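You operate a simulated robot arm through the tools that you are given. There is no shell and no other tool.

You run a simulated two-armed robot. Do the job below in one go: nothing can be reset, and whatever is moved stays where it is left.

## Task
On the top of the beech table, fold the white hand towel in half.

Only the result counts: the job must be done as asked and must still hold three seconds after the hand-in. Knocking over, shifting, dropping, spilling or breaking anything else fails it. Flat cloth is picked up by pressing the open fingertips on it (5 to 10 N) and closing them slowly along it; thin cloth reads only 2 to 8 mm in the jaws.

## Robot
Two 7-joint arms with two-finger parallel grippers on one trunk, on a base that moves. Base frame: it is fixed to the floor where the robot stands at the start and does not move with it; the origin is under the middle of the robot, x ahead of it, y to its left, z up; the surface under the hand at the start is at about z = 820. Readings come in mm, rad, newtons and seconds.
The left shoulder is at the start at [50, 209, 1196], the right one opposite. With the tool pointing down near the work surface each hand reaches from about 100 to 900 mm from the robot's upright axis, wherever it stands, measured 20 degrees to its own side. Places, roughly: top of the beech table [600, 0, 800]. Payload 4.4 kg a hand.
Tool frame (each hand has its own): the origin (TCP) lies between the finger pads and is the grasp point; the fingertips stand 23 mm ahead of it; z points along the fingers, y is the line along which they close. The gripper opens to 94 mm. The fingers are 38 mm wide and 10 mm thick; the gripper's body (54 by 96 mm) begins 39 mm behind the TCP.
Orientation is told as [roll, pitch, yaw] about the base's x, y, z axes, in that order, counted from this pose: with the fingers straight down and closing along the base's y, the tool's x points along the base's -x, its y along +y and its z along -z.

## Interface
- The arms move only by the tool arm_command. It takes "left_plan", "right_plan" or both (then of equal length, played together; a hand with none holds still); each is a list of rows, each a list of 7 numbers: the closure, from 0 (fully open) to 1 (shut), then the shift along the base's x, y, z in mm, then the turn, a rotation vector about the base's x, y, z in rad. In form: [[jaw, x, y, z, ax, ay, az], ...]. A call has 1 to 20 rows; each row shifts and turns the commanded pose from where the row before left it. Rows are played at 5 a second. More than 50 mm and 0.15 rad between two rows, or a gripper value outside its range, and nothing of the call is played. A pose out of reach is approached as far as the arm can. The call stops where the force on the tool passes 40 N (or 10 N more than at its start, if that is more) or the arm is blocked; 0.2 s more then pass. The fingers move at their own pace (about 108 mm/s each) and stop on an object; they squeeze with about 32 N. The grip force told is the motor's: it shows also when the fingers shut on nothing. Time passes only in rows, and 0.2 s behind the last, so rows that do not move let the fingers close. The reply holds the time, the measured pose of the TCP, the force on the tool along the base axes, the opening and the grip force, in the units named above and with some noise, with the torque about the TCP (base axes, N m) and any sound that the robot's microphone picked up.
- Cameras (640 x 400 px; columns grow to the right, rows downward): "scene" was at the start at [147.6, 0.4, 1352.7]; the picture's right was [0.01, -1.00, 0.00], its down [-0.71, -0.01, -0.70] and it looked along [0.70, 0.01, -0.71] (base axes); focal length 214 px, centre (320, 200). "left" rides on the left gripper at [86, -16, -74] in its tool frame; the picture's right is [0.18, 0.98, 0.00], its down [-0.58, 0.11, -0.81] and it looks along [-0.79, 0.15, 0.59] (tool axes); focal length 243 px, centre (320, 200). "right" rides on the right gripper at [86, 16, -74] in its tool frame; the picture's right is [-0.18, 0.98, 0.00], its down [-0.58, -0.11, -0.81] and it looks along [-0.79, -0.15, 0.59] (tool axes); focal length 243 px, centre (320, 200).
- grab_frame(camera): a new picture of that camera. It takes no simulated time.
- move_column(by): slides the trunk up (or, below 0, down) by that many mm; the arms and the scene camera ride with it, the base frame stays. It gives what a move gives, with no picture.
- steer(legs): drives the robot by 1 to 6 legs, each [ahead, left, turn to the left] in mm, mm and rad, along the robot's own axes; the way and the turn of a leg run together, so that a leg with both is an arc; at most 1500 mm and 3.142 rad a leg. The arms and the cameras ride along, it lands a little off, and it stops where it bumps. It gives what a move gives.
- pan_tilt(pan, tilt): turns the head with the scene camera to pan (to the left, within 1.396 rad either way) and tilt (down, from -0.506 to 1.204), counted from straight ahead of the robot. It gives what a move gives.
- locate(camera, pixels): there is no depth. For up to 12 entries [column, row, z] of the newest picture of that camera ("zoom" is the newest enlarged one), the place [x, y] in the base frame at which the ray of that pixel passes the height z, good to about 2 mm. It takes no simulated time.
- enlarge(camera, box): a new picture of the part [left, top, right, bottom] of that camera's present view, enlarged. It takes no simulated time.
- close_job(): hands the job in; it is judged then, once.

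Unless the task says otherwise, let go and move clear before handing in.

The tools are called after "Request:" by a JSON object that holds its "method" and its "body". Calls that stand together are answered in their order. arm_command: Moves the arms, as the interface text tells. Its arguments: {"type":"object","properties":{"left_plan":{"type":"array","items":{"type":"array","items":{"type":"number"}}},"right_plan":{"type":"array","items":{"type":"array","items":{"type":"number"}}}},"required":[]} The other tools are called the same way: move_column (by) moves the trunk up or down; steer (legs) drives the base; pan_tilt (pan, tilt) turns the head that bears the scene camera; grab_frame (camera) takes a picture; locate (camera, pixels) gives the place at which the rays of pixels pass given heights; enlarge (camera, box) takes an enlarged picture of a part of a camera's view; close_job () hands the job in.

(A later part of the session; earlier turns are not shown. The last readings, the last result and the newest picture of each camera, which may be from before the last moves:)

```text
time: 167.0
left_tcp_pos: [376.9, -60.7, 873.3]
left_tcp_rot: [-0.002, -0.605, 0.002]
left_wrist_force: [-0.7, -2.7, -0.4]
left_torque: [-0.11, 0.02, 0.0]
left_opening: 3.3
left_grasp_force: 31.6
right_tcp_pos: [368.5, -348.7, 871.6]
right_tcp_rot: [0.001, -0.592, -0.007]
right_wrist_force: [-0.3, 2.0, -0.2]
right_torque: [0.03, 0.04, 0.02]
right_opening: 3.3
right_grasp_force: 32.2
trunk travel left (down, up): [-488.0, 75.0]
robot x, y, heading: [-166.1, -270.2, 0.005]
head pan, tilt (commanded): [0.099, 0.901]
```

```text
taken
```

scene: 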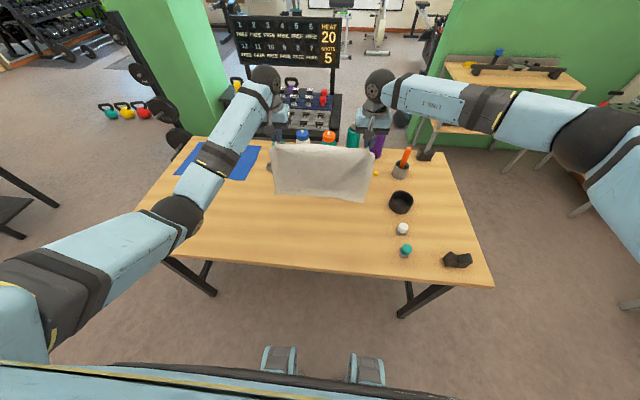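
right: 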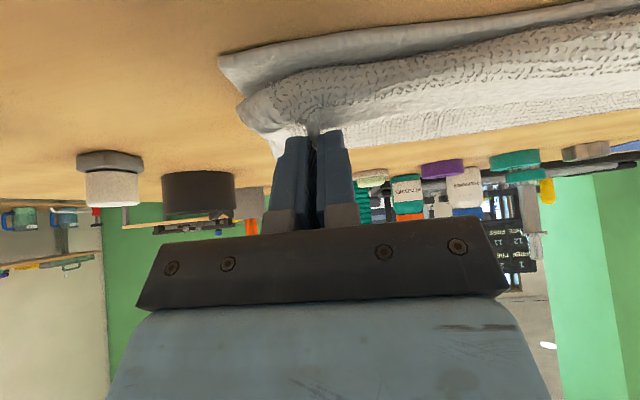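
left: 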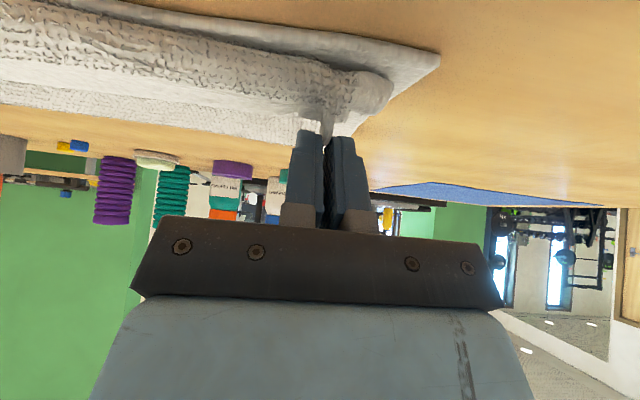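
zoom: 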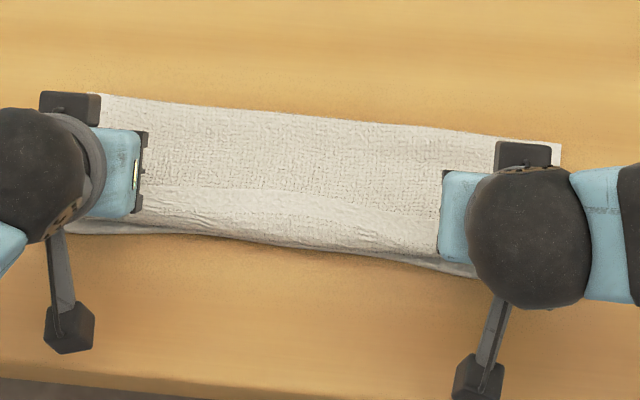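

The top layer is slightly rolled in front of the grip, with the fold at x≈464 and the near edge at x≈349. I'll raise the hem about 40 mm so the sheet is taut over the fold, then release it while moving outward so the short strip falls outward.

Request:
{"method": "arm_command", "body": {"left_plan": [[1, 3.5, 0, 13, 0, 0, 0], [1, 3.5, 0, 13, 0, 0, 0], [1, 3.5, 0, 13, 0, 0, 0], [1, 0, 0, 0, 0, 0, 0], [1, 0, 0, 0, 0, 0, 0], [1, -6, 0, 0, 0, 0, 0], [0.9, -10, 0, 0, 0, 0, 0], [0.4, -14, 0, 0, 0, 0, 0], [0.3, -16, 0, 6, 0, 0, 0], [0.3, -14, 0, 14, 0, 0, 0], [0.3, -6, 0, 20, 0, 0, 0], [0.3, 0, 0, 20, 0, 0, 0], [0.3, 0, 0, 0, 0, 0, 0]], "right_plan": [[1, 3.5, 0, 13, 0, 0, 0], [1, 3.5, 0, 13, 0, 0, 0], [1, 3.5, 0, 13, 0, 0, 0], [1, 0, 0, 0, 0, 0, 0], [1, 0, 0, 0, 0, 0, 0], [1, -6, 0, 0, 0, 0, 0], [0.9, -10, 0, 0, 0, 0, 0], [0.4, -14, 0, 0, 0, 0, 0], [0.3, -16, 0, 6, 0, 0, 0], [0.3, -14, 0, 14, 0, 0, 0], [0.3, -6, 0, 20, 0, 0, 0], [0.3, 0, 0, 20, 0, 0, 0], [0.3, 0, 0, 0, 0, 0, 0]]}}

Request:
{"method": "enlarge", "body": {"camera": "scene", "box": [260, 195, 380, 270]}}

Request:
{"method": "grab_frame", "body": {"camera": "left"}}

Request:
{"method": "grab_frame", "body": {"camera": "right"}}

```text
time: 169.8
left_tcp_pos: [322.8, -58.3, 972.1]
left_tcp_rot: [-0.005, -0.605, 0.002]
left_wrist_force: [-0.2, -0.1, 0.2]
left_torque: [-0.02, -0.01, 0.01]
left_opening: 65.8
left_grasp_force: 0.0
right_tcp_pos: [312.2, -350.9, 972.4]
right_tcp_rot: [0.003, -0.592, -0.006]
right_wrist_force: [-0.5, -0.1, 0.3]
right_torque: [0.03, 0.03, -0.03]
right_opening: 65.7
right_grasp_force: 0.1
trunk travel left (down, up): [-488.0, 75.0]
robot x, y, heading: [-169.3, -268.8, -0.001]
head pan, tilt (commanded): [0.099, 0.901]
```

```text
5.33 times, centred on (320, 232) of scene
```

zoom: 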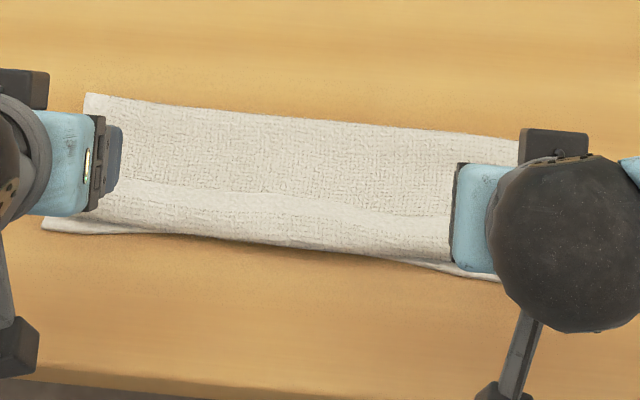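

```text
taken
```

left: 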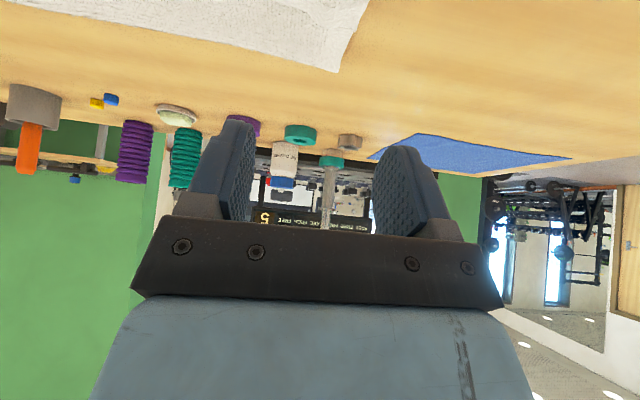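

```text
taken
```

right: 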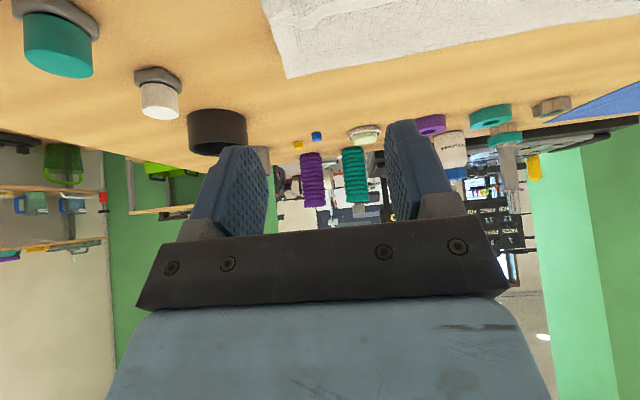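

Released again. I'll move both hands aside and up for an unobstructed look.

Request:
{"method": "arm_command", "body": {"left_plan": [[0.5, 0, 25, 15, 0, 0.1, 0], [0.5, 0, 30, 15, 0, 0.1, 0], [0.5, 5, 30, 15, 0, 0.1, 0], [0.5, 10, 30, 10, 0, 0.1, 0], [0.5, 10, 20, 0, 0, 0.1, 0], [0.5, 10, 0, 0, 0, 0.1, 0], [0.5, 0, 0, 0, 0, 0, 0]], "right_plan": [[0.5, 0, -20, 15, 0, 0.1, 0], [0.5, 0, -25, 15, 0, 0.1, 0], [0.5, 5, -25, 15, 0, 0.1, 0], [0.5, 10, -25, 10, 0, 0.1, 0], [0.5, 10, -20, 0, 0, 0.1, 0], [0.5, 10, 0, 0, 0, 0.09, 0], [0.5, 0, 0, 0, 0, 0, 0]]}}

Request:
{"method": "enlarge", "body": {"camera": "scene", "box": [260, 195, 380, 270]}}

```text
time: 171.4
left_tcp_pos: [355.6, 78.8, 1029.4]
left_tcp_rot: [-0.004, -0.003, 0.002]
left_wrist_force: [-0.5, -1.1, -0.2]
left_torque: [0.03, 0.03, 0.03]
left_opening: 47.1
left_grasp_force: 0.0
right_tcp_pos: [347.1, -463.3, 1027.2]
right_tcp_rot: [0.0, -0.001, -0.004]
right_wrist_force: [-0.4, 0.0, 0.9]
right_torque: [-0.02, -0.06, 0.0]
right_opening: 47.0
right_grasp_force: 0.0
trunk travel left (down, up): [-488.0, 75.0]
robot x, y, heading: [-168.8, -271.9, 0.008]
head pan, tilt (commanded): [0.099, 0.901]
```

```text
5.33 times, centred on (320, 232) of scene
```

zoom: 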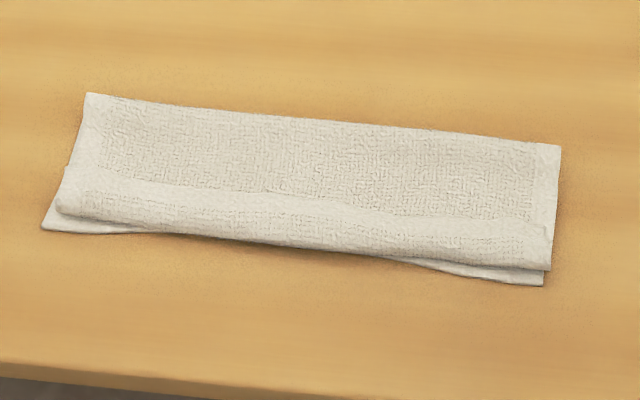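

Request:
{"method": "locate", "body": {"camera": "zoom", "pixels": [[87, 94, 826], [320, 118, 826], [560, 146, 826], [70, 167, 832], [320, 198, 832], [552, 226, 832], [58, 212, 828], [320, 250, 828], [548, 268, 828], [42, 228, 822], [543, 285, 822], [440, 265, 822]]}}

```text
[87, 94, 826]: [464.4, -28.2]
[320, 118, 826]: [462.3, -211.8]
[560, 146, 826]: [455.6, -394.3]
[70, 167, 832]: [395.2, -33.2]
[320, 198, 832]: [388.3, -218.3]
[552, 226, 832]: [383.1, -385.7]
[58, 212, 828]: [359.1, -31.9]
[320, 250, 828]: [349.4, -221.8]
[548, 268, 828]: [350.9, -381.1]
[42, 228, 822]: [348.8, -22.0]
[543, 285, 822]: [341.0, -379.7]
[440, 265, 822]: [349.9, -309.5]
```

The strip is still turned back: hem at x≈395/388/383, front at x≈355, near edge at x≈349–341. I'll try bulldozing it over. The fingertips go just behind the hem with very light contact on the top layer, then sweep towards the robot so the strip rolls over the front.

Request:
{"method": "arm_command", "body": {"left_plan": [[0.36, 8, -25, 0, 0, 0, 0], [0.36, 12, -30, -15, 0, 0, 0], [0.36, 12, -30, -25, 0, 0, 0], [0.36, 12, -30, -30, 0, 0, 0], [0.36, 12, -30, -35, 0, 0, 0], [0.36, 8, -9, -35, 0, 0, 0], [0.36, 0, 0, -22, 0, 0, 0], [0.36, 0, 0, 0, 0, 0, 0]], "right_plan": [[0.36, 8, 20, 0, 0, 0, 0], [0.36, 12, 25, -15, 0, 0, 0], [0.36, 12, 25, -25, 0, 0, 0], [0.36, 12, 25, -30, 0, 0, 0], [0.36, 12, 25, -35, 0, 0, 0], [0.36, 9, 3, -35, 0, 0, 0], [0.36, 0, 0, -20, 0, 0, 0], [0.36, 0, 0, 0, 0, 0, 0]]}}

Request:
{"method": "grab_frame", "body": {"camera": "left"}}

Request:
{"method": "grab_frame", "body": {"camera": "right"}}

```text
time: 173.2
left_tcp_pos: [422.8, -76.5, 864.6]
left_tcp_rot: [-0.003, -0.005, 0.0]
left_wrist_force: [-0.2, -0.4, 0.4]
left_torque: [-0.01, -0.01, 0.02]
left_opening: 60.4
left_grasp_force: 0.0
right_tcp_pos: [413.7, -341.1, 863.5]
right_tcp_rot: [0.0, -0.001, -0.003]
right_wrist_force: [1.0, 0.3, -0.2]
right_torque: [0.03, 0.01, -0.04]
right_opening: 60.2
right_grasp_force: 0.1
trunk travel left (down, up): [-488.0, 75.0]
robot x, y, heading: [-167.8, -272.2, 0.011]
head pan, tilt (commanded): [0.099, 0.901]
```

```text
taken
```

left: 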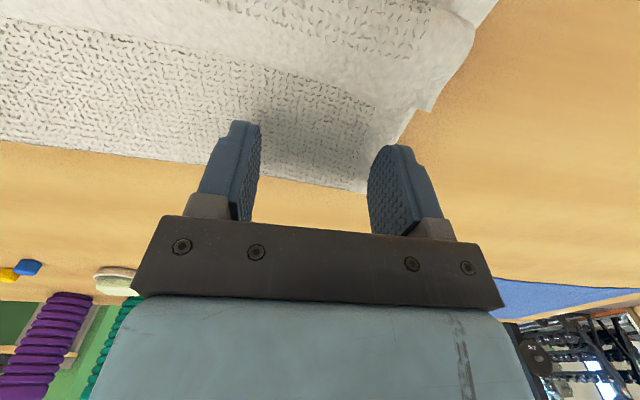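

```text
taken
```

right: 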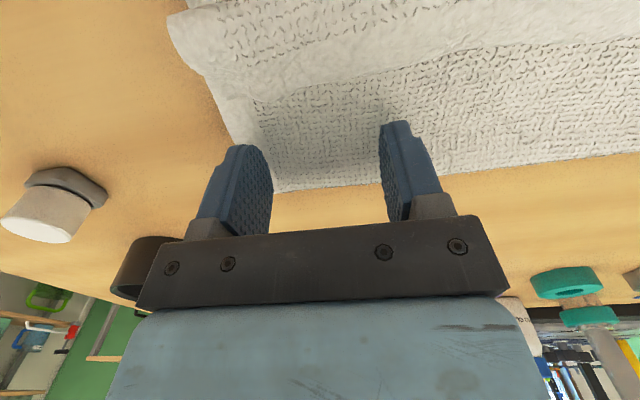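

The fingertips hover behind the hem on both sides. I'll lower to a light touch.

Request:
{"method": "arm_command", "body": {"left_plan": [[0.36, 0, 0, -7, 0, 0, 0], [0.36, 0, 0, -3, 0, 0, 0], [0.36, 0, 0, -2, 0, 0, 0], [0.36, 0, 0, 0, 0, 0, 0]], "right_plan": [[0.36, 0, 0, -6, 0, 0, 0], [0.36, 0, 0, -3, 0, 0, 0], [0.36, 0, 0, -2, 0, 0, 0], [0.36, 0, 0, 0, 0, 0, 0]]}}

```text
time: 174.2
left_tcp_pos: [422.7, -77.7, 852.7]
left_tcp_rot: [-0.004, -0.003, 0.001]
left_wrist_force: [-0.5, 0.1, 0.6]
left_torque: [0.0, 0.01, -0.02]
left_opening: 60.2
left_grasp_force: 0.1
right_tcp_pos: [413.5, -341.3, 854.6]
right_tcp_rot: [0.0, -0.001, -0.003]
right_wrist_force: [-0.1, 0.1, 0.2]
right_torque: [0.01, -0.03, 0.0]
right_opening: 60.2
right_grasp_force: 0.1
trunk travel left (down, up): [-488.0, 75.0]
robot x, y, heading: [-169.6, -271.9, 0.002]
head pan, tilt (commanded): [0.099, 0.901]
```

Request:
{"method": "arm_command", "body": {"left_plan": [[0.36, 0, 0, -1.5, 0, 0, 0], [0.36, 0, 0, -1.5, 0, 0, 0], [0.36, 0, 0, 0, 0, 0, 0]], "right_plan": [[0.36, 0, 0, -1.8, 0, 0, 0], [0.36, 0, 0, -1.7, 0, 0, 0], [0.36, 0, 0, 0, 0, 0, 0]]}}

Request:
{"method": "enlarge", "body": {"camera": "left", "box": [200, 40, 456, 200]}}

```text
time: 175.0
left_tcp_pos: [421.8, -77.7, 850.2]
left_tcp_rot: [-0.002, -0.006, 0.003]
left_wrist_force: [0.6, 1.2, 6.1]
left_torque: [0.0, 0.0, 0.01]
left_opening: 60.0
left_grasp_force: 0.2
right_tcp_pos: [412.5, -339.9, 853.2]
right_tcp_rot: [0.0, -0.005, -0.004]
right_wrist_force: [0.6, -0.8, 1.6]
right_torque: [-0.04, -0.02, 0.03]
right_opening: 60.3
right_grasp_force: 0.1
trunk travel left (down, up): [-488.0, 75.0]
robot x, y, heading: [-169.0, -264.5, 0.006]
head pan, tilt (commanded): [0.099, 0.901]
```

```text
2.50 times, centred on (328, 120) of left
```

zoom: 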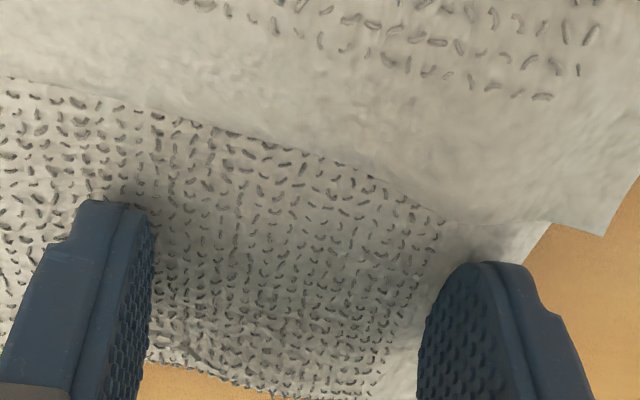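

The left presses with 6 N and the right with 1.6 N. Since the fingers are on the bare top layer, I'll first use a light drag away from the robot to push the top layer about 22 mm towards the fold, correcting the off-centre fold.

Request:
{"method": "arm_command", "body": {"left_plan": [[0.36, 0, 0, 0.6, 0, 0, 0], [0.36, 3.7, 0, 0, 0, 0, 0], [0.36, 3.7, 0, 0, 0, 0, 0], [0.36, 3.7, 0, 0, 0, 0, 0], [0.36, 3.7, 0, 0, 0, 0, 0], [0.36, 3.7, 0, 0, 0, 0, 0], [0.36, 3.7, 0, 0, 0, 0, 0], [0.36, 0, 0, 0, 0, 0, 0]], "right_plan": [[0.36, 0, 0, -0.8, 0, 0, 0], [0.36, 3.7, 0, 0, 0, 0, 0], [0.36, 3.7, 0, 0, 0, 0, 0], [0.36, 3.7, 0, 0, 0, 0, 0], [0.36, 3.7, 0, 0, 0, 0, 0], [0.36, 3.7, 0, 0, 0, 0, 0], [0.36, 3.7, 0, 0, 0, 0, 0], [0.36, 0, 0, 0, 0, 0, 0]]}}

Request:
{"method": "enlarge", "body": {"camera": "scene", "box": [260, 195, 380, 270]}}

Request:
{"method": "locate", "body": {"camera": "zoom", "pixels": [[42, 228, 822], [543, 285, 822]]}}

```text
time: 176.8
left_tcp_pos: [441.2, -77.3, 850.9]
left_tcp_rot: [-0.003, -0.005, 0.001]
left_wrist_force: [-1.5, -0.1, 3.8]
left_torque: [0.0, 0.05, -0.01]
left_opening: 60.3
left_grasp_force: 0.0
right_tcp_pos: [434.2, -339.6, 851.3]
right_tcp_rot: [-0.002, -0.004, -0.003]
right_wrist_force: [-1.4, 0.3, 5.1]
right_torque: [-0.02, -0.04, 0.02]
right_opening: 60.2
right_grasp_force: 0.1
trunk travel left (down, up): [-488.0, 75.0]
robot x, y, heading: [-167.5, -273.4, 0.004]
head pan, tilt (commanded): [0.099, 0.901]
```

```text
5.33 times, centred on (320, 232) of scene
```

zoom: 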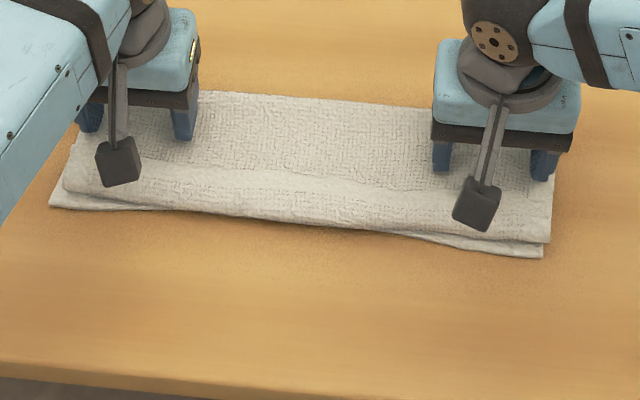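

```text
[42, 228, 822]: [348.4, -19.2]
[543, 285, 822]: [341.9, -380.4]
```

The whole stack slid forward together about 20 mm (near corners now at (50,207) and (543,257)), so the layers grip each other. For flipping the strip, the fingers must skim just above the top layer. I'll raise to zero contact and sweep back, pushing the hem edge.

Request:
{"method": "arm_command", "body": {"left_plan": [[0.36, 0, 0, 2, 0, 0, 0], [0.36, -6, 0, 0, 0, 0, 0], [0.36, -6, 0, 0, 0, 0, 0], [0.36, -6, 0, 0, 0, 0, 0], [0.36, -6, 0, 0, 0, 0, 0], [0.36, -6, 0, 0, 0, 0, 0], [0.36, -6, 0, 0, 0, 0, 0], [0.36, 0, 0, 0, 0, 0, 0]], "right_plan": [[0.36, 0, 0, 2.2, 0, 0, 0], [0.36, -6, 0, 0, 0, 0, 0], [0.36, -6, 0, 0, 0, 0, 0], [0.36, -6, 0, 0, 0, 0, 0], [0.36, -6, 0, 0, 0, 0, 0], [0.36, -6, 0, 0, 0, 0, 0], [0.36, -6, 0, 0, 0, 0, 0], [0.36, 0, 0, 0, 0, 0, 0]]}}

Request:
{"method": "enlarge", "body": {"camera": "left", "box": [180, 20, 468, 200]}}

Request:
{"method": "enlarge", "body": {"camera": "right", "box": [180, 20, 468, 200]}}

Request:
{"method": "enlarge", "body": {"camera": "scene", "box": [260, 195, 380, 270]}}

```text
time: 178.6
left_tcp_pos: [406.3, -75.6, 853.1]
left_tcp_rot: [-0.002, -0.003, 0.001]
left_wrist_force: [0.7, -0.5, 1.8]
left_torque: [0.0, -0.01, 0.03]
left_opening: 60.2
left_grasp_force: 0.1
right_tcp_pos: [398.8, -340.8, 852.3]
right_tcp_rot: [-0.001, -0.003, -0.003]
right_wrist_force: [0.8, 0.3, 0.7]
right_torque: [0.0, 0.0, 0.0]
right_opening: 60.0
right_grasp_force: 0.7
trunk travel left (down, up): [-488.0, 75.0]
robot x, y, heading: [-166.7, -269.3, 0.008]
head pan, tilt (commanded): [0.099, 0.901]
```

```text
2.22 times, centred on (324, 110) of left
```

zoom: 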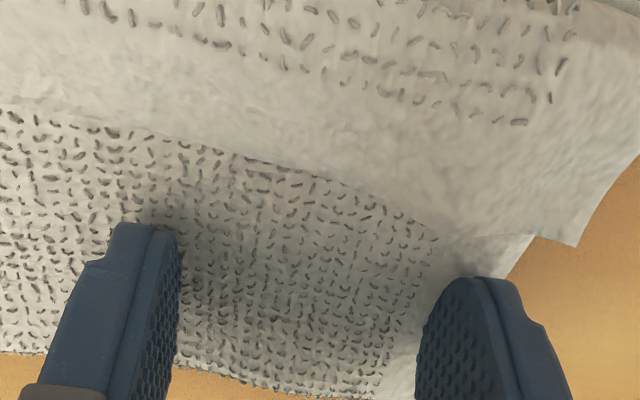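

```text
2.22 times, centred on (324, 110) of right
```

zoom: 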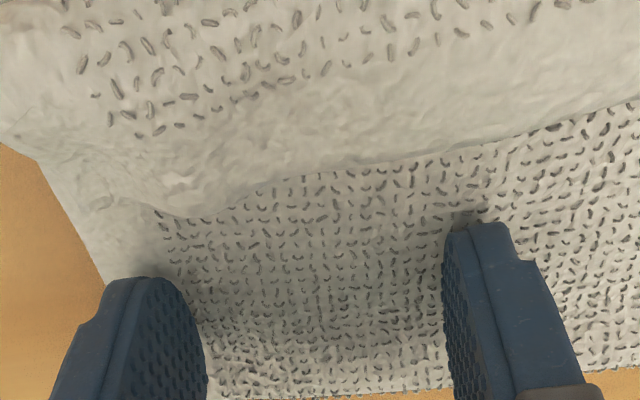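

```text
5.33 times, centred on (320, 232) of scene
```

zoom: 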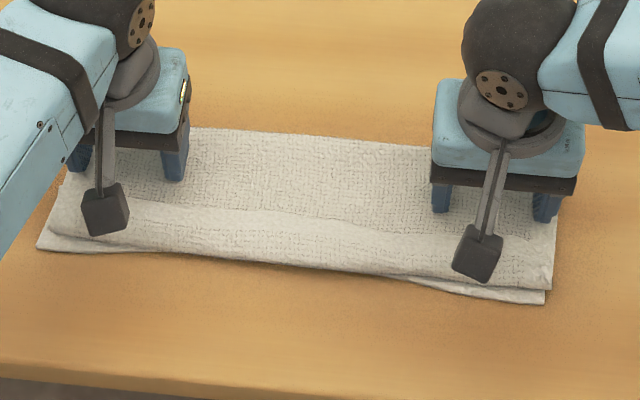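

Even a light touch drags the whole stack as one piece, so sweeping won't separate the strip. But the stack slides cleanly, and I can use the table's near edge: with its front hanging over, the turned-back strip should drop open by gravity. I'll press on the stack and measure first.

Request:
{"method": "arm_command", "body": {"left_plan": [[0.36, 0, 0, -1, 0, 0, 0], [0.36, 0, 0, -0.5, 0, 0, 0], [0.36, 0, 0, 0, 0, 0, 0]], "right_plan": [[0.36, 0, 0, -1, 0, 0, 0], [0.36, 0, 0, -0.5, 0, 0, 0], [0.36, 0, 0, 0, 0, 0, 0]]}}

Request:
{"method": "locate", "body": {"camera": "zoom", "pixels": [[37, 250, 822], [545, 303, 822], [320, 140, 826], [320, 218, 832], [320, 271, 826], [330, 372, 820]]}}

```text
time: 179.4
left_tcp_pos: [405.4, -77.1, 851.8]
left_tcp_rot: [-0.002, -0.006, 0.0]
left_wrist_force: [0.8, 0.5, 3.7]
left_torque: [0.0, -0.05, 0.01]
left_opening: 60.0
left_grasp_force: 0.0
right_tcp_pos: [399.0, -340.1, 850.9]
right_tcp_rot: [0.001, -0.002, -0.005]
right_wrist_force: [-0.6, -1.2, 4.2]
right_torque: [-0.06, 0.0, -0.01]
right_opening: 60.3
right_grasp_force: 0.0
trunk travel left (down, up): [-488.0, 75.0]
robot x, y, heading: [-168.9, -272.1, 0.01]
head pan, tilt (commanded): [0.099, 0.901]
```

```text
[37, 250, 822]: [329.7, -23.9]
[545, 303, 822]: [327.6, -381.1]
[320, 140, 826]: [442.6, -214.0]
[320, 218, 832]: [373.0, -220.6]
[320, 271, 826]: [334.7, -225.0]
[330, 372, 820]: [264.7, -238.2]
```

The near edge is at x≈329, the hem at x≈373 and the fold at x≈443; the table edge is at x≈250. Pressing at about 4 N, I'll back the base 125 mm so the stack's front overhangs the table edge while the fingers keep holding it.

Request:
{"method": "steer", "body": {"legs": [[-125, 0, 0]]}}

Request:
{"method": "pan_tilt", "body": {"pan": 0.1, "tilt": 1.0}}

Request:
{"method": "grab_frame", "body": {"camera": "scene"}}

Request:
{"method": "enlarge", "body": {"camera": "scene", "box": [230, 160, 422, 280]}}

```text
time: 180.7
left_tcp_pos: [280.0, -77.3, 853.0]
left_tcp_rot: [-0.002, -0.005, 0.002]
left_wrist_force: [0.0, 0.9, 2.0]
left_torque: [0.0, -0.02, -0.04]
left_opening: 60.0
left_grasp_force: 0.1
right_tcp_pos: [271.7, -341.5, 851.7]
right_tcp_rot: [0.0, -0.003, -0.005]
right_wrist_force: [1.3, 0.4, 2.4]
right_torque: [-0.02, 0.0, 0.01]
right_opening: 60.0
right_grasp_force: 0.1
trunk travel left (down, up): [-488.0, 75.0]
robot x, y, heading: [-293.4, -271.1, 0.002]
head pan, tilt (commanded): [0.099, 0.901]
```

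```text
time: 181.4
left_tcp_pos: [278.9, -77.1, 851.2]
left_tcp_rot: [-0.004, -0.006, 0.002]
left_wrist_force: [-1.4, 0.5, 2.5]
left_torque: [0.01, 0.02, -0.03]
left_opening: 59.9
left_grasp_force: 0.0
right_tcp_pos: [272.9, -341.1, 851.1]
right_tcp_rot: [0.0, -0.002, -0.005]
right_wrist_force: [0.0, -0.3, 3.6]
right_torque: [-0.01, 0.03, 0.01]
right_opening: 60.3
right_grasp_force: 0.0
trunk travel left (down, up): [-488.0, 75.0]
robot x, y, heading: [-293.5, -266.4, 0.006]
head pan, tilt (commanded): [0.099, 1.0]
```

```text
taken
```

scene: 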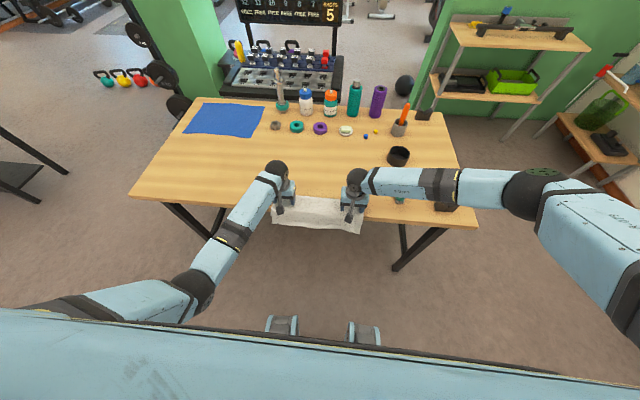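

```text
3.33 times, centred on (326, 220) of scene
```

zoom: 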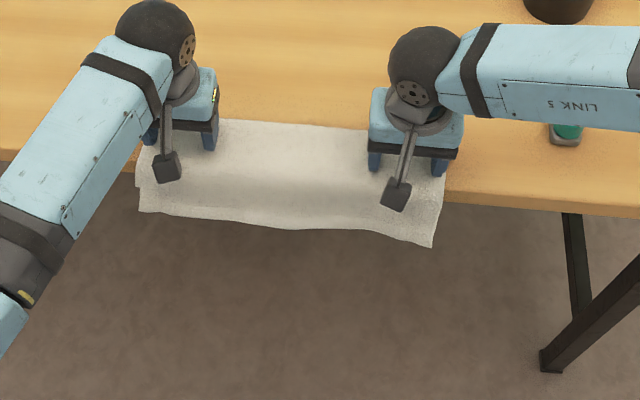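

The stack now overhangs the edge and the strip appears to have dropped open; no hem line shows on top. I'll zoom in to confirm.

Request:
{"method": "enlarge", "body": {"camera": "scene", "box": [262, 185, 374, 255]}}

Request:
{"method": "grab_frame", "body": {"camera": "left"}}

Request:
{"method": "grab_frame", "body": {"camera": "right"}}

```text
5.71 times, centred on (318, 220) of scene
```

zoom: 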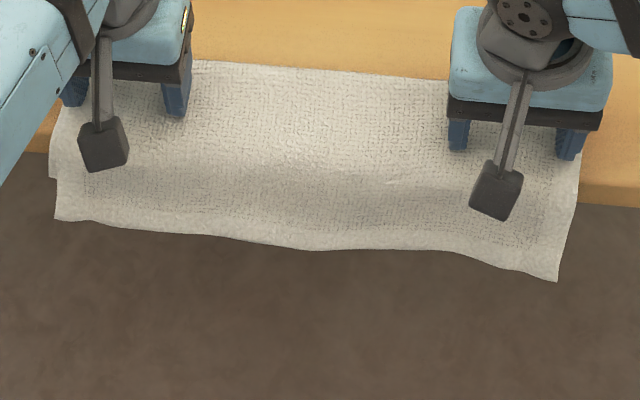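

```text
taken
```

left: 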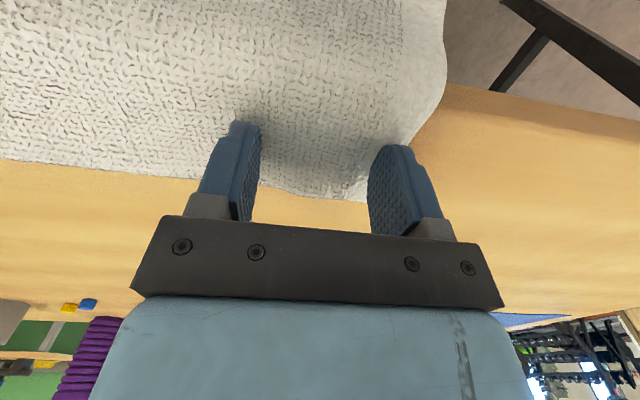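

```text
taken
```

right: 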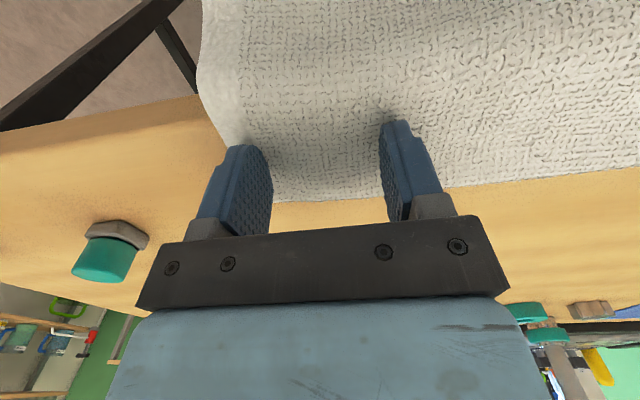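

The strip has dropped open: the top layer now hangs straight with its hem at the bottom. Next I'll push the stack back onto the table by driving forward while pressing, so the hem lies outward beyond the near edge. From there I can re-grip it in the right orientation and set it exactly on the near edge.

Request:
{"method": "steer", "body": {"legs": [[140, 0, 0]]}}

Request:
{"method": "enlarge", "body": {"camera": "scene", "box": [230, 180, 422, 300]}}

```text
time: 182.7
left_tcp_pos: [420.3, -78.4, 850.6]
left_tcp_rot: [-0.002, -0.004, 0.001]
left_wrist_force: [-1.7, -0.3, 3.4]
left_torque: [0.01, 0.05, 0.04]
left_opening: 60.0
left_grasp_force: 0.0
right_tcp_pos: [412.6, -341.1, 850.0]
right_tcp_rot: [-0.001, -0.002, -0.006]
right_wrist_force: [-1.2, -1.0, 2.9]
right_torque: [-0.04, 0.08, 0.03]
right_opening: 60.0
right_grasp_force: 0.0
trunk travel left (down, up): [-488.0, 75.0]
robot x, y, heading: [-155.2, -271.9, 0.002]
head pan, tilt (commanded): [0.099, 1.0]
```

```text
3.33 times, centred on (326, 240) of scene
```

zoom: 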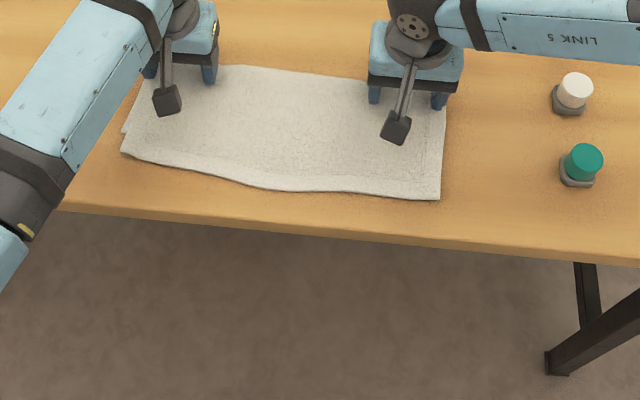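

The strip is now flat and unfolded; the stack is back on the table, with the top layer slightly overhanging the bottom one. I'll lift the hands clear and measure.

Request:
{"method": "arm_command", "body": {"left_plan": [[0.36, 0, 0, 10, 0, 0, 0], [0.36, 0, 10, 25, 0, 0, 0], [0.36, 10, 30, 30, 0, 0, 0], [0.36, 10, 35, 30, 0, 0, 0], [0.36, 10, 35, 30, 0, 0, 0], [0.36, 0, 0, 0, 0, 0, 0]], "right_plan": [[0.36, 0, 0, 10, 0, 0, 0], [0.36, 0, 0, 25, 0, 0, 0], [0.36, 10, -25, 30, 0, 0, 0], [0.36, 10, -30, 30, 0, 0, 0], [0.36, 10, -30, 30, 0, 0, 0], [0.36, 0, 0, 0, 0, 0, 0]]}}

Request:
{"method": "enlarge", "body": {"camera": "scene", "box": [254, 180, 382, 260]}}

```text
time: 184.1
left_tcp_pos: [452.3, 33.2, 976.3]
left_tcp_rot: [-0.003, -0.005, 0.001]
left_wrist_force: [0.1, 0.4, -0.7]
left_torque: [0.0, 0.0, -0.04]
left_opening: 60.1
left_grasp_force: 0.0
right_tcp_pos: [441.0, -428.6, 974.1]
right_tcp_rot: [0.0, -0.002, -0.006]
right_wrist_force: [0.4, -0.3, -0.6]
right_torque: [-0.02, -0.03, 0.02]
right_opening: 60.1
right_grasp_force: 0.1
trunk travel left (down, up): [-488.0, 75.0]
robot x, y, heading: [-154.3, -270.8, 0.001]
head pan, tilt (commanded): [0.099, 1.0]
```

```text
5.00 times, centred on (318, 220) of scene
```

zoom: 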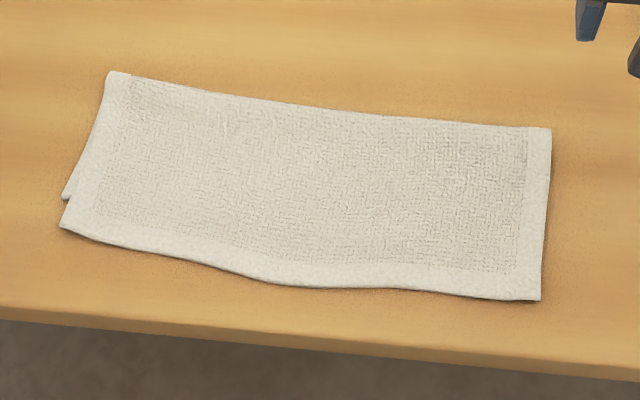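

That is a clean flat fold. I'll measure the remaining overhang: top corners at (60,228) and (540,300), a bottom corner peeking out at (65,198), and fold corners at (108,72) and (551,129).

Request:
{"method": "locate", "body": {"camera": "zoom", "pixels": [[60, 228, 822], [65, 198, 822], [540, 300, 822], [108, 72, 826], [551, 129, 826], [280, 285, 824], [330, 105, 826], [400, 289, 824], [180, 259, 824]]}}

Request:
{"method": "grab_frame", "body": {"camera": "scene"}}

```text
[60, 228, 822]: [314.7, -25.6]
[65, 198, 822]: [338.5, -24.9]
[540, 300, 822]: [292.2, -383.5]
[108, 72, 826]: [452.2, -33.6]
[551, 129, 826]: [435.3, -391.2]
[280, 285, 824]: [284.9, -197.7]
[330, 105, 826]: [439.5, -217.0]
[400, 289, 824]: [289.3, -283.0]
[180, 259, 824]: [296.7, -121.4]
```

```text
taken
```

scene: 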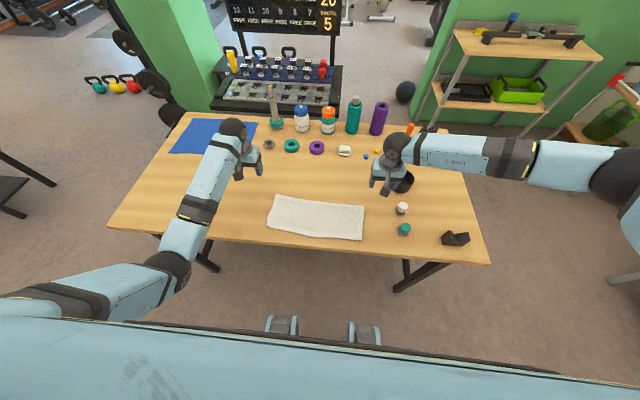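

Corner mismatches are about 24 mm on the left and 28 mm on the right, but the top layer is roughly 25–45 mm longer than the bottom. The overhanging hem is now a single layer in the right orientation, so I can re-grip it and set it exactly onto the near edge. First I'll back the base 80 mm for arm room.

Request:
{"method": "steer", "body": {"legs": [[-80, 0, 0]]}}

Request:
{"method": "arm_command", "body": {"left_plan": [[0.57, -12, -25, 0, 0, 0, 0], [0.57, -12, -25, -15, 0, 0, 0], [0.57, -12, -20, -25, 0, 0, 0], [0.57, -12, -15, -25, 0, 0, 0], [0.57, -10, -8, -20, 0, 0, 0], [0.57, -8, 0, -10, 0, 0, 0], [0.57, 0, 0, 0, 0, 0, 0]], "right_plan": [[0.57, -12, 20, 0, 0, 0, 0], [0.57, -12, 20, -15, 0, 0, 0], [0.57, -12, 20, -25, 0, 0, 0], [0.57, -12, 15, -25, 0, 0, 0], [0.57, -12, 4, -20, 0, 0, 0], [0.57, -12, 0, -10, 0, 0, 0], [0.57, 0, 0, 0, 0, 0, 0]]}}

Request:
{"method": "grab_frame", "body": {"camera": "left"}}

Request:
{"method": "grab_frame", "body": {"camera": "right"}}

```text
time: 185.2
left_tcp_pos: [371.6, 31.1, 975.7]
left_tcp_rot: [-0.001, -0.005, -0.004]
left_wrist_force: [-0.4, 0.2, -0.3]
left_torque: [0.0, 0.0, 0.0]
left_opening: 60.4
left_grasp_force: 0.1
right_tcp_pos: [358.3, -429.9, 974.2]
right_tcp_rot: [0.001, -0.002, -0.01]
right_wrist_force: [-0.9, -0.3, -0.4]
right_torque: [-0.01, 0.02, -0.05]
right_opening: 60.3
right_grasp_force: 0.0
trunk travel left (down, up): [-488.0, 75.0]
robot x, y, heading: [-240.3, -269.7, 0.0]
head pan, tilt (commanded): [0.099, 1.0]
```

```text
time: 186.8
left_tcp_pos: [304.8, -60.2, 880.9]
left_tcp_rot: [-0.002, -0.004, -0.005]
left_wrist_force: [0.6, 0.4, -0.4]
left_torque: [-0.02, -0.03, -0.02]
left_opening: 40.7
left_grasp_force: 0.0
right_tcp_pos: [286.0, -351.1, 881.3]
right_tcp_rot: [0.0, -0.002, -0.009]
right_wrist_force: [0.1, 0.5, 0.3]
right_torque: [0.0, -0.02, 0.0]
right_opening: 40.4
right_grasp_force: 0.0
trunk travel left (down, up): [-488.0, 75.0]
robot x, y, heading: [-231.9, -271.1, -0.003]
head pan, tilt (commanded): [0.099, 1.0]
```

```text
taken
```

left: 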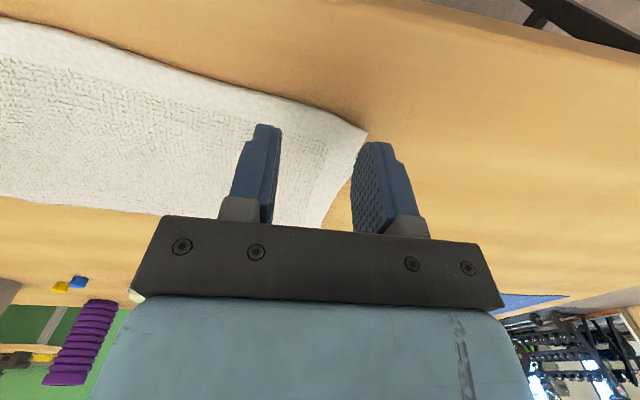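

```text
taken
```

right: 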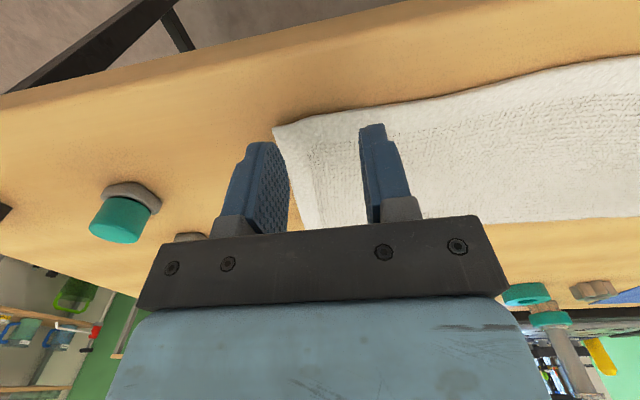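

Request:
{"method": "locate", "body": {"camera": "left", "pixels": [[367, 131, 823], [330, 115, 823], [300, 106, 823], [260, 94, 823], [180, 68, 823], [100, 42, 823]]}}

Request:
{"method": "locate", "body": {"camera": "right", "pixels": [[273, 128, 823], [310, 116, 823], [340, 111, 823], [390, 103, 823], [470, 92, 823], [560, 70, 823]]}}

```text
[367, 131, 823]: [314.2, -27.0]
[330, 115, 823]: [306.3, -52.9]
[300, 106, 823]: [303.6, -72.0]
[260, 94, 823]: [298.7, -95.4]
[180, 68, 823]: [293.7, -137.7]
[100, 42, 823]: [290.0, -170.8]
```

```text
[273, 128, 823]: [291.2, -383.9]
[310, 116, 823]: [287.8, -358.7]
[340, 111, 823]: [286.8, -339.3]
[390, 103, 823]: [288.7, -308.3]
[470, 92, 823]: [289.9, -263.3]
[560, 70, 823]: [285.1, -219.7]
```

The hem is at x≈305 under the left hand and 287 under the right, so the pads overlap it by about 18 mm with no under layer beneath. I'll lower to contact.

Request:
{"method": "arm_command", "body": {"left_plan": [[0.57, 0, 0, -12, 0, 0, 0], [0.57, 0, 0, -12, 0, 0, 0], [0.57, 0, 0, -6, 0, 0, 0], [0.57, 0, 0, -3, 0, 0, 0], [0.57, 0, 0, 0, 0, 0, 0]], "right_plan": [[0.57, 0, 0, -12, 0, 0, 0], [0.57, 0, 0, -12, 0, 0, 0], [0.57, 0, 0, -6, 0, 0, 0], [0.57, 0, 0, -3, 0, 0, 0], [0.57, 0, 0, 0, 0, 0, 0]]}}

Request:
{"method": "arm_command", "body": {"left_plan": [[0.57, 0, 0, -1, 0, 0, 0], [0.57, 0, 0, -0.5, 0, 0, 0], [0.57, 0, 0, 0, 0, 0, 0]], "right_plan": [[0.57, 0, 0, -1, 0, 0, 0], [0.57, 0, 0, -0.5, 0, 0, 0], [0.57, 0, 0, 0, 0, 0, 0]]}}

```text
time: 188.0
left_tcp_pos: [305.6, -62.4, 848.4]
left_tcp_rot: [-0.003, -0.004, -0.003]
left_wrist_force: [-0.2, -0.2, 0.3]
left_torque: [0.01, 0.02, 0.0]
left_opening: 40.3
left_grasp_force: 0.1
right_tcp_pos: [288.7, -349.7, 846.5]
right_tcp_rot: [0.0, -0.004, -0.007]
right_wrist_force: [0.4, -1.3, 3.3]
right_torque: [-0.03, -0.07, 0.01]
right_opening: 40.4
right_grasp_force: 0.0
trunk travel left (down, up): [-488.0, 75.0]
robot x, y, heading: [-235.2, -271.5, -0.002]
head pan, tilt (commanded): [0.099, 1.0]
```

```text
time: 188.8
left_tcp_pos: [305.1, -61.6, 846.9]
left_tcp_rot: [-0.003, -0.006, -0.002]
left_wrist_force: [-0.4, -1.8, 4.6]
left_torque: [-0.05, -0.09, -0.02]
left_opening: 40.3
left_grasp_force: 0.0
right_tcp_pos: [286.9, -349.8, 845.9]
right_tcp_rot: [0.001, -0.002, -0.007]
right_wrist_force: [2.0, -0.1, 7.4]
right_torque: [0.02, -0.24, -0.02]
right_opening: 40.3
right_grasp_force: 0.0
trunk travel left (down, up): [-488.0, 75.0]
robot x, y, heading: [-239.6, -269.0, -0.002]
head pan, tilt (commanded): [0.099, 1.0]
```

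The press forces are 4.6 and 7.4 N. I'll press the left a touch more and close both slowly.

Request:
{"method": "arm_command", "body": {"left_plan": [[0.6, 0, 0, -0.6, 0, 0, 0], [0.63, 0, 0, 0, 0, 0, 0], [0.66, 0, 0, 0, 0, 0, 0], [0.69, 0, 0, 0, 0, 0, 0], [0.72, 0, 0, 0, 0, 0, 0], [0.75, 0, 0, 0, 0, 0, 0], [0.78, 0, 0, 0, 0, 0, 0], [0.81, 0, 0, 0, 0, 0, 0], [0.84, 0, 0, 0, 0, 0, 0]], "right_plan": [[0.6, 0, 0, 0, 0, 0, 0], [0.63, 0, 0, 0, 0, 0, 0], [0.66, 0, 0, 0, 0, 0, 0], [0.69, 0, 0, 0, 0, 0, 0], [0.72, 0, 0, 0, 0, 0, 0], [0.75, 0, 0, 0, 0, 0, 0], [0.78, 0, 0, 0, 0, 0, 0], [0.81, 0, 0, 0, 0, 0, 0], [0.84, 0, 0, 0, 0, 0, 0]]}}

Request:
{"method": "enlarge", "body": {"camera": "left", "box": [200, 60, 440, 210]}}

Request:
{"method": "enlarge", "body": {"camera": "right", "box": [200, 60, 440, 210]}}

```text
time: 190.8
left_tcp_pos: [305.1, -63.3, 845.7]
left_tcp_rot: [-0.002, -0.006, -0.003]
left_wrist_force: [-0.2, -2.1, 8.0]
left_torque: [-0.04, -0.13, -0.01]
left_opening: 14.4
left_grasp_force: 0.1
right_tcp_pos: [285.3, -350.6, 847.1]
right_tcp_rot: [0.0, -0.003, -0.009]
right_wrist_force: [0.4, 1.5, 8.3]
right_torque: [0.03, -0.08, 0.01]
right_opening: 14.7
right_grasp_force: 0.0
trunk travel left (down, up): [-488.0, 75.0]
robot x, y, heading: [-234.4, -271.3, 0.001]
head pan, tilt (commanded): [0.099, 1.0]
```

```text
2.67 times, centred on (320, 135) of left
```

zoom: 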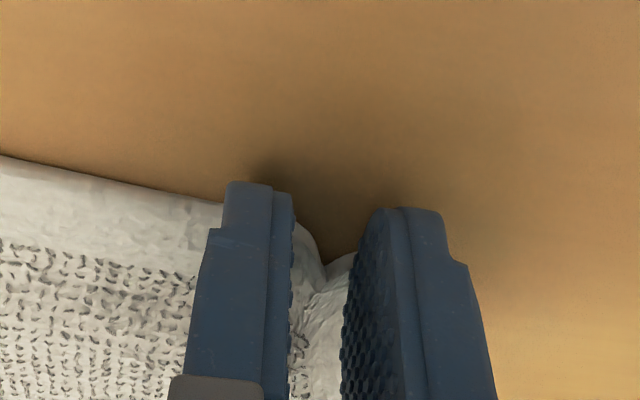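

```text
2.67 times, centred on (320, 135) of right
```

zoom: 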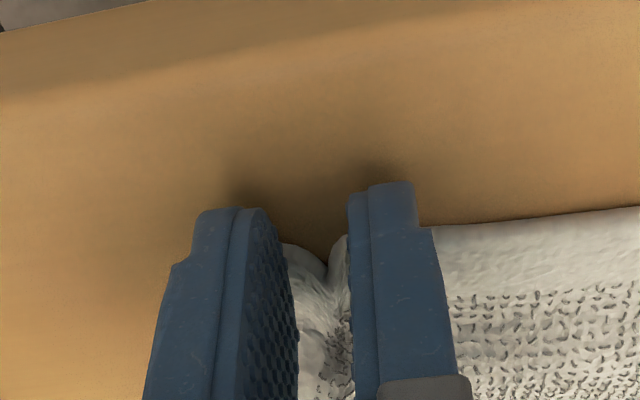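

A ridge with the hem is forming between the fingers on both sides. I'll finish closing.

Request:
{"method": "arm_command", "body": {"left_plan": [[0.86, 0, 0, 0, 0, 0, 0], [0.88, 0, 0, 0, 0, 0, 0], [0.9, 0, 0, 0, 0, 0, 0], [0.92, 0, 0, 0, 0, 0, 0], [0.94, 0, 0, 0, 0, 0, 0], [0.96, 0, 0, 0, 0, 0, 0], [0.98, 0, 0, 0, 0, 0, 0], [1, 0, 0, 0, 0, 0, 0], [1, 0, 0, 0, 0, 0, 0], [1, 0, 0, 0, 0, 0, 0]], "right_plan": [[0.86, 0, 0, 0, 0, 0, 0], [0.88, 0, 0, 0, 0, 0, 0], [0.9, 0, 0, 0, 0, 0, 0], [0.92, 0, 0, 0, 0, 0, 0], [0.94, 0, 0, 0, 0, 0, 0], [0.96, 0, 0, 0, 0, 0, 0], [0.98, 0, 0, 0, 0, 0, 0], [1, 0, 0, 0, 0, 0, 0], [1, 0, 0, 0, 0, 0, 0], [1, 0, 0, 0, 0, 0, 0]]}}

Request:
{"method": "enlarge", "body": {"camera": "scene", "box": [230, 170, 422, 290]}}

```text
time: 193.0
left_tcp_pos: [303.9, -63.0, 846.1]
left_tcp_rot: [-0.004, -0.007, -0.004]
left_wrist_force: [0.1, -0.3, 8.1]
left_torque: [-0.04, -0.15, 0.01]
left_opening: 3.7
left_grasp_force: 32.5
right_tcp_pos: [285.9, -350.0, 847.2]
right_tcp_rot: [0.0, -0.005, -0.008]
right_wrist_force: [-0.3, 1.7, 8.2]
right_torque: [0.04, -0.16, 0.03]
right_opening: 0.0
right_grasp_force: 31.6
trunk travel left (down, up): [-488.0, 75.0]
robot x, y, heading: [-231.2, -270.4, -0.004]
head pan, tilt (commanded): [0.099, 1.0]
```

```text
3.33 times, centred on (326, 230) of scene
```

zoom: 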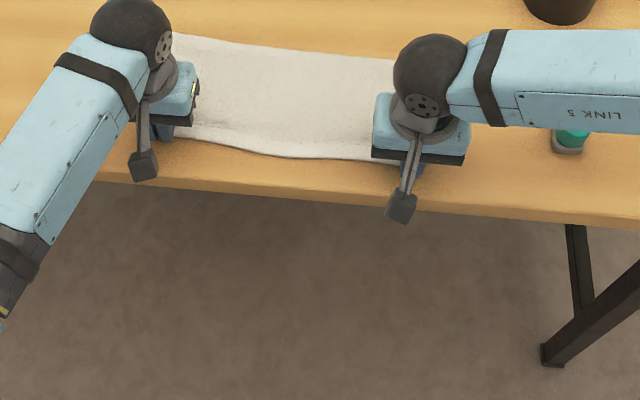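

The left hand holds the hem (3.7 mm), but the right jaws closed on nothing (0.0 mm). I'll reopen the right, look, and retry with a bit more overlap.

Request:
{"method": "arm_command", "body": {"right_plan": [[0.9, 0, 0, 3, 0, 0, 0], [0.7, 0, 0, 10, 0, 0, 0], [0.57, 0, 0, 15, 0, 0, 0], [0.57, 0, 0, 0, 0, 0, 0]]}}

Request:
{"method": "grab_frame", "body": {"camera": "right"}}

Request:
{"method": "locate", "body": {"camera": "right", "pixels": [[320, 200, 823]]}}

```text
time: 194.0
left_tcp_pos: [304.7, -62.4, 846.4]
left_tcp_rot: [-0.001, -0.005, -0.004]
left_wrist_force: [-2.9, 1.2, 11.6]
left_torque: [-0.03, -0.08, 0.03]
left_opening: 4.3
left_grasp_force: 32.6
right_tcp_pos: [286.8, -350.7, 873.0]
right_tcp_rot: [0.001, -0.003, -0.009]
right_wrist_force: [1.6, 0.6, -0.7]
right_torque: [0.01, 0.01, 0.0]
right_opening: 40.2
right_grasp_force: 0.0
trunk travel left (down, up): [-488.0, 75.0]
robot x, y, heading: [-237.1, -269.6, 0.004]
head pan, tilt (commanded): [0.099, 1.0]
```

```text
taken
```

right: 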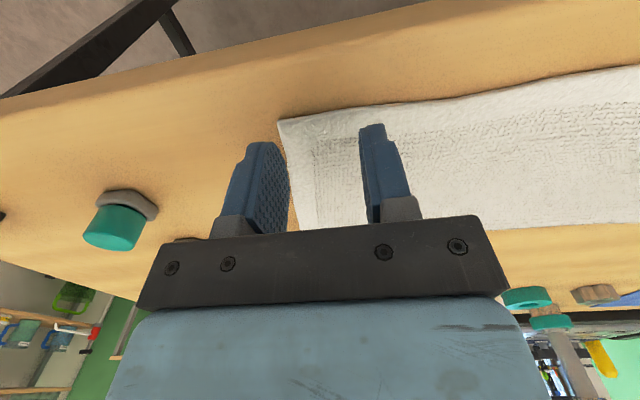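

```text
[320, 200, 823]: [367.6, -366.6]
```

Request:
{"method": "locate", "body": {"camera": "right", "pixels": [[280, 121, 823], [310, 115, 823], [340, 109, 823], [390, 104, 823], [470, 92, 823]]}}

```text
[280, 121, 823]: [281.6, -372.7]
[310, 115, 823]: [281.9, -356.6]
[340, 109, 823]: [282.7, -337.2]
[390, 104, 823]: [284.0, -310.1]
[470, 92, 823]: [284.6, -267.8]
```

The corner is now at (282,-373) and the hem edge at x≈282. I'll shift the right hand inward and further onto the hem, then press a bit harder this time.

Request:
{"method": "arm_command", "body": {"right_plan": [[0.57, 4, 10, -8, 0, 0, 0], [0.57, 0, 0, -10, 0, 0, 0], [0.57, 0, 0, -5, 0, 0, 0], [0.57, 0, 0, -3, 0, 0, 0], [0.57, 0, 0, -1.2, 0, 0, 0], [0.57, 0, 0, 0, 0, 0, 0]]}}

```text
time: 195.4
left_tcp_pos: [305.7, -61.9, 845.7]
left_tcp_rot: [-0.001, -0.007, -0.002]
left_wrist_force: [-1.9, 0.7, 9.6]
left_torque: [0.02, -0.1, 0.02]
left_opening: 3.4
left_grasp_force: 31.7
right_tcp_pos: [291.6, -340.6, 846.9]
right_tcp_rot: [0.001, -0.001, -0.008]
right_wrist_force: [1.2, -1.0, 5.1]
right_torque: [-0.04, -0.08, -0.03]
right_opening: 40.5
right_grasp_force: 0.4
trunk travel left (down, up): [-488.0, 75.0]
robot x, y, heading: [-238.9, -270.7, -0.002]
head pan, tilt (commanded): [0.099, 1.0]
```

Request:
{"method": "arm_command", "body": {"right_plan": [[0.59, 0, 0, -0.7, 0, 0, 0], [0.62, 0, 0, 0, 0, 0, 0], [0.65, 0, 0, 0, 0, 0, 0], [0.68, 0, 0, 0, 0, 0, 0], [0.71, 0, 0, 0, 0, 0, 0], [0.74, 0, 0, 0, 0, 0, 0], [0.77, 0, 0, 0, 0, 0, 0], [0.8, 0, 0, 0, 0, 0, 0], [0.83, 0, 0, 0, 0, 0, 0], [0.86, 0, 0, 0, 0, 0, 0]]}}

Request:
{"method": "enlarge", "body": {"camera": "right", "box": [200, 60, 440, 210]}}

```text
time: 197.6
left_tcp_pos: [304.2, -62.5, 846.4]
left_tcp_rot: [-0.005, -0.005, -0.004]
left_wrist_force: [1.0, -3.5, 6.3]
left_torque: [-0.13, -0.11, -0.05]
left_opening: 3.7
left_grasp_force: 31.6
right_tcp_pos: [290.2, -340.7, 845.6]
right_tcp_rot: [-0.001, -0.005, -0.008]
right_wrist_force: [1.1, 3.8, 17.9]
right_torque: [0.06, -0.21, 0.04]
right_opening: 12.9
right_grasp_force: 0.2
trunk travel left (down, up): [-488.0, 75.0]
robot x, y, heading: [-233.6, -271.8, 0.005]
head pan, tilt (commanded): [0.099, 1.0]
```

```text
2.67 times, centred on (320, 135) of right
```

zoom: 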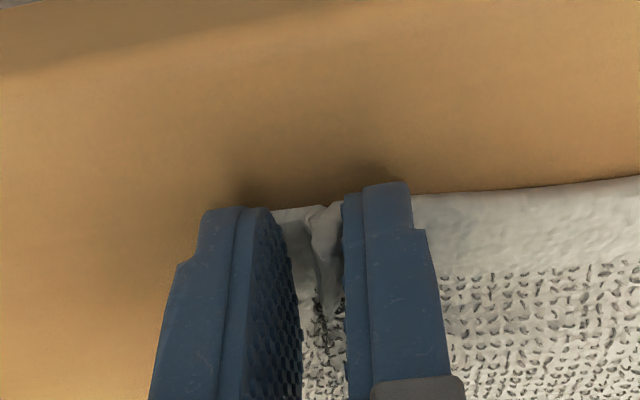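

The hem is bunching between the right fingers. I'll ease the pressure slightly and finish closing.

Request:
{"method": "arm_command", "body": {"right_plan": [[0.88, 0, 0, 0.4, 0, 0, 0], [0.9, 0, 0, 0, 0, 0, 0], [0.92, 0, 0, 0, 0, 0, 0], [0.94, 0, 0, 0, 0, 0, 0], [0.96, 0, 0, 0, 0, 0, 0], [0.98, 0, 0, 0, 0, 0, 0], [1, 0, 0, 0, 0, 0, 0], [1, 0, 0, 0, 0, 0, 0], [1, 0, 0, 0, 0, 0, 0]]}}

Request:
{"method": "enlarge", "body": {"camera": "right", "box": [200, 60, 440, 210]}}

```text
time: 199.6
left_tcp_pos: [303.5, -61.6, 846.3]
left_tcp_rot: [-0.002, -0.005, -0.005]
left_wrist_force: [0.9, -7.9, 4.4]
left_torque: [-0.17, -0.07, -0.16]
left_opening: 3.6
left_grasp_force: 31.5
right_tcp_pos: [290.1, -340.0, 845.7]
right_tcp_rot: [0.0, -0.004, -0.009]
right_wrist_force: [0.0, 7.9, 19.4]
right_torque: [0.1, -0.21, 0.02]
right_opening: 4.5
right_grasp_force: 31.9
trunk travel left (down, up): [-488.0, 75.0]
robot x, y, heading: [-233.3, -269.3, -0.0]
head pan, tilt (commanded): [0.099, 1.0]
```

```text
2.67 times, centred on (320, 135) of right
```

zoom: 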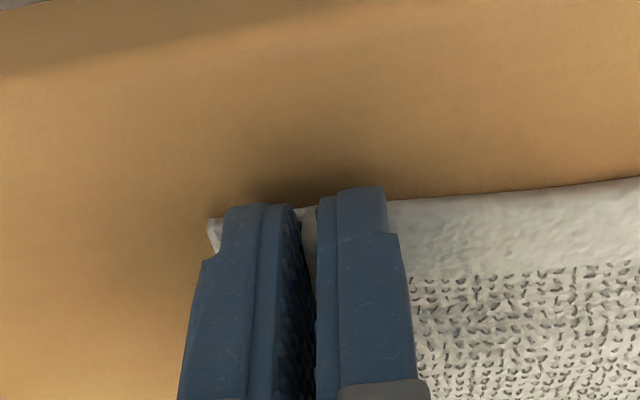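

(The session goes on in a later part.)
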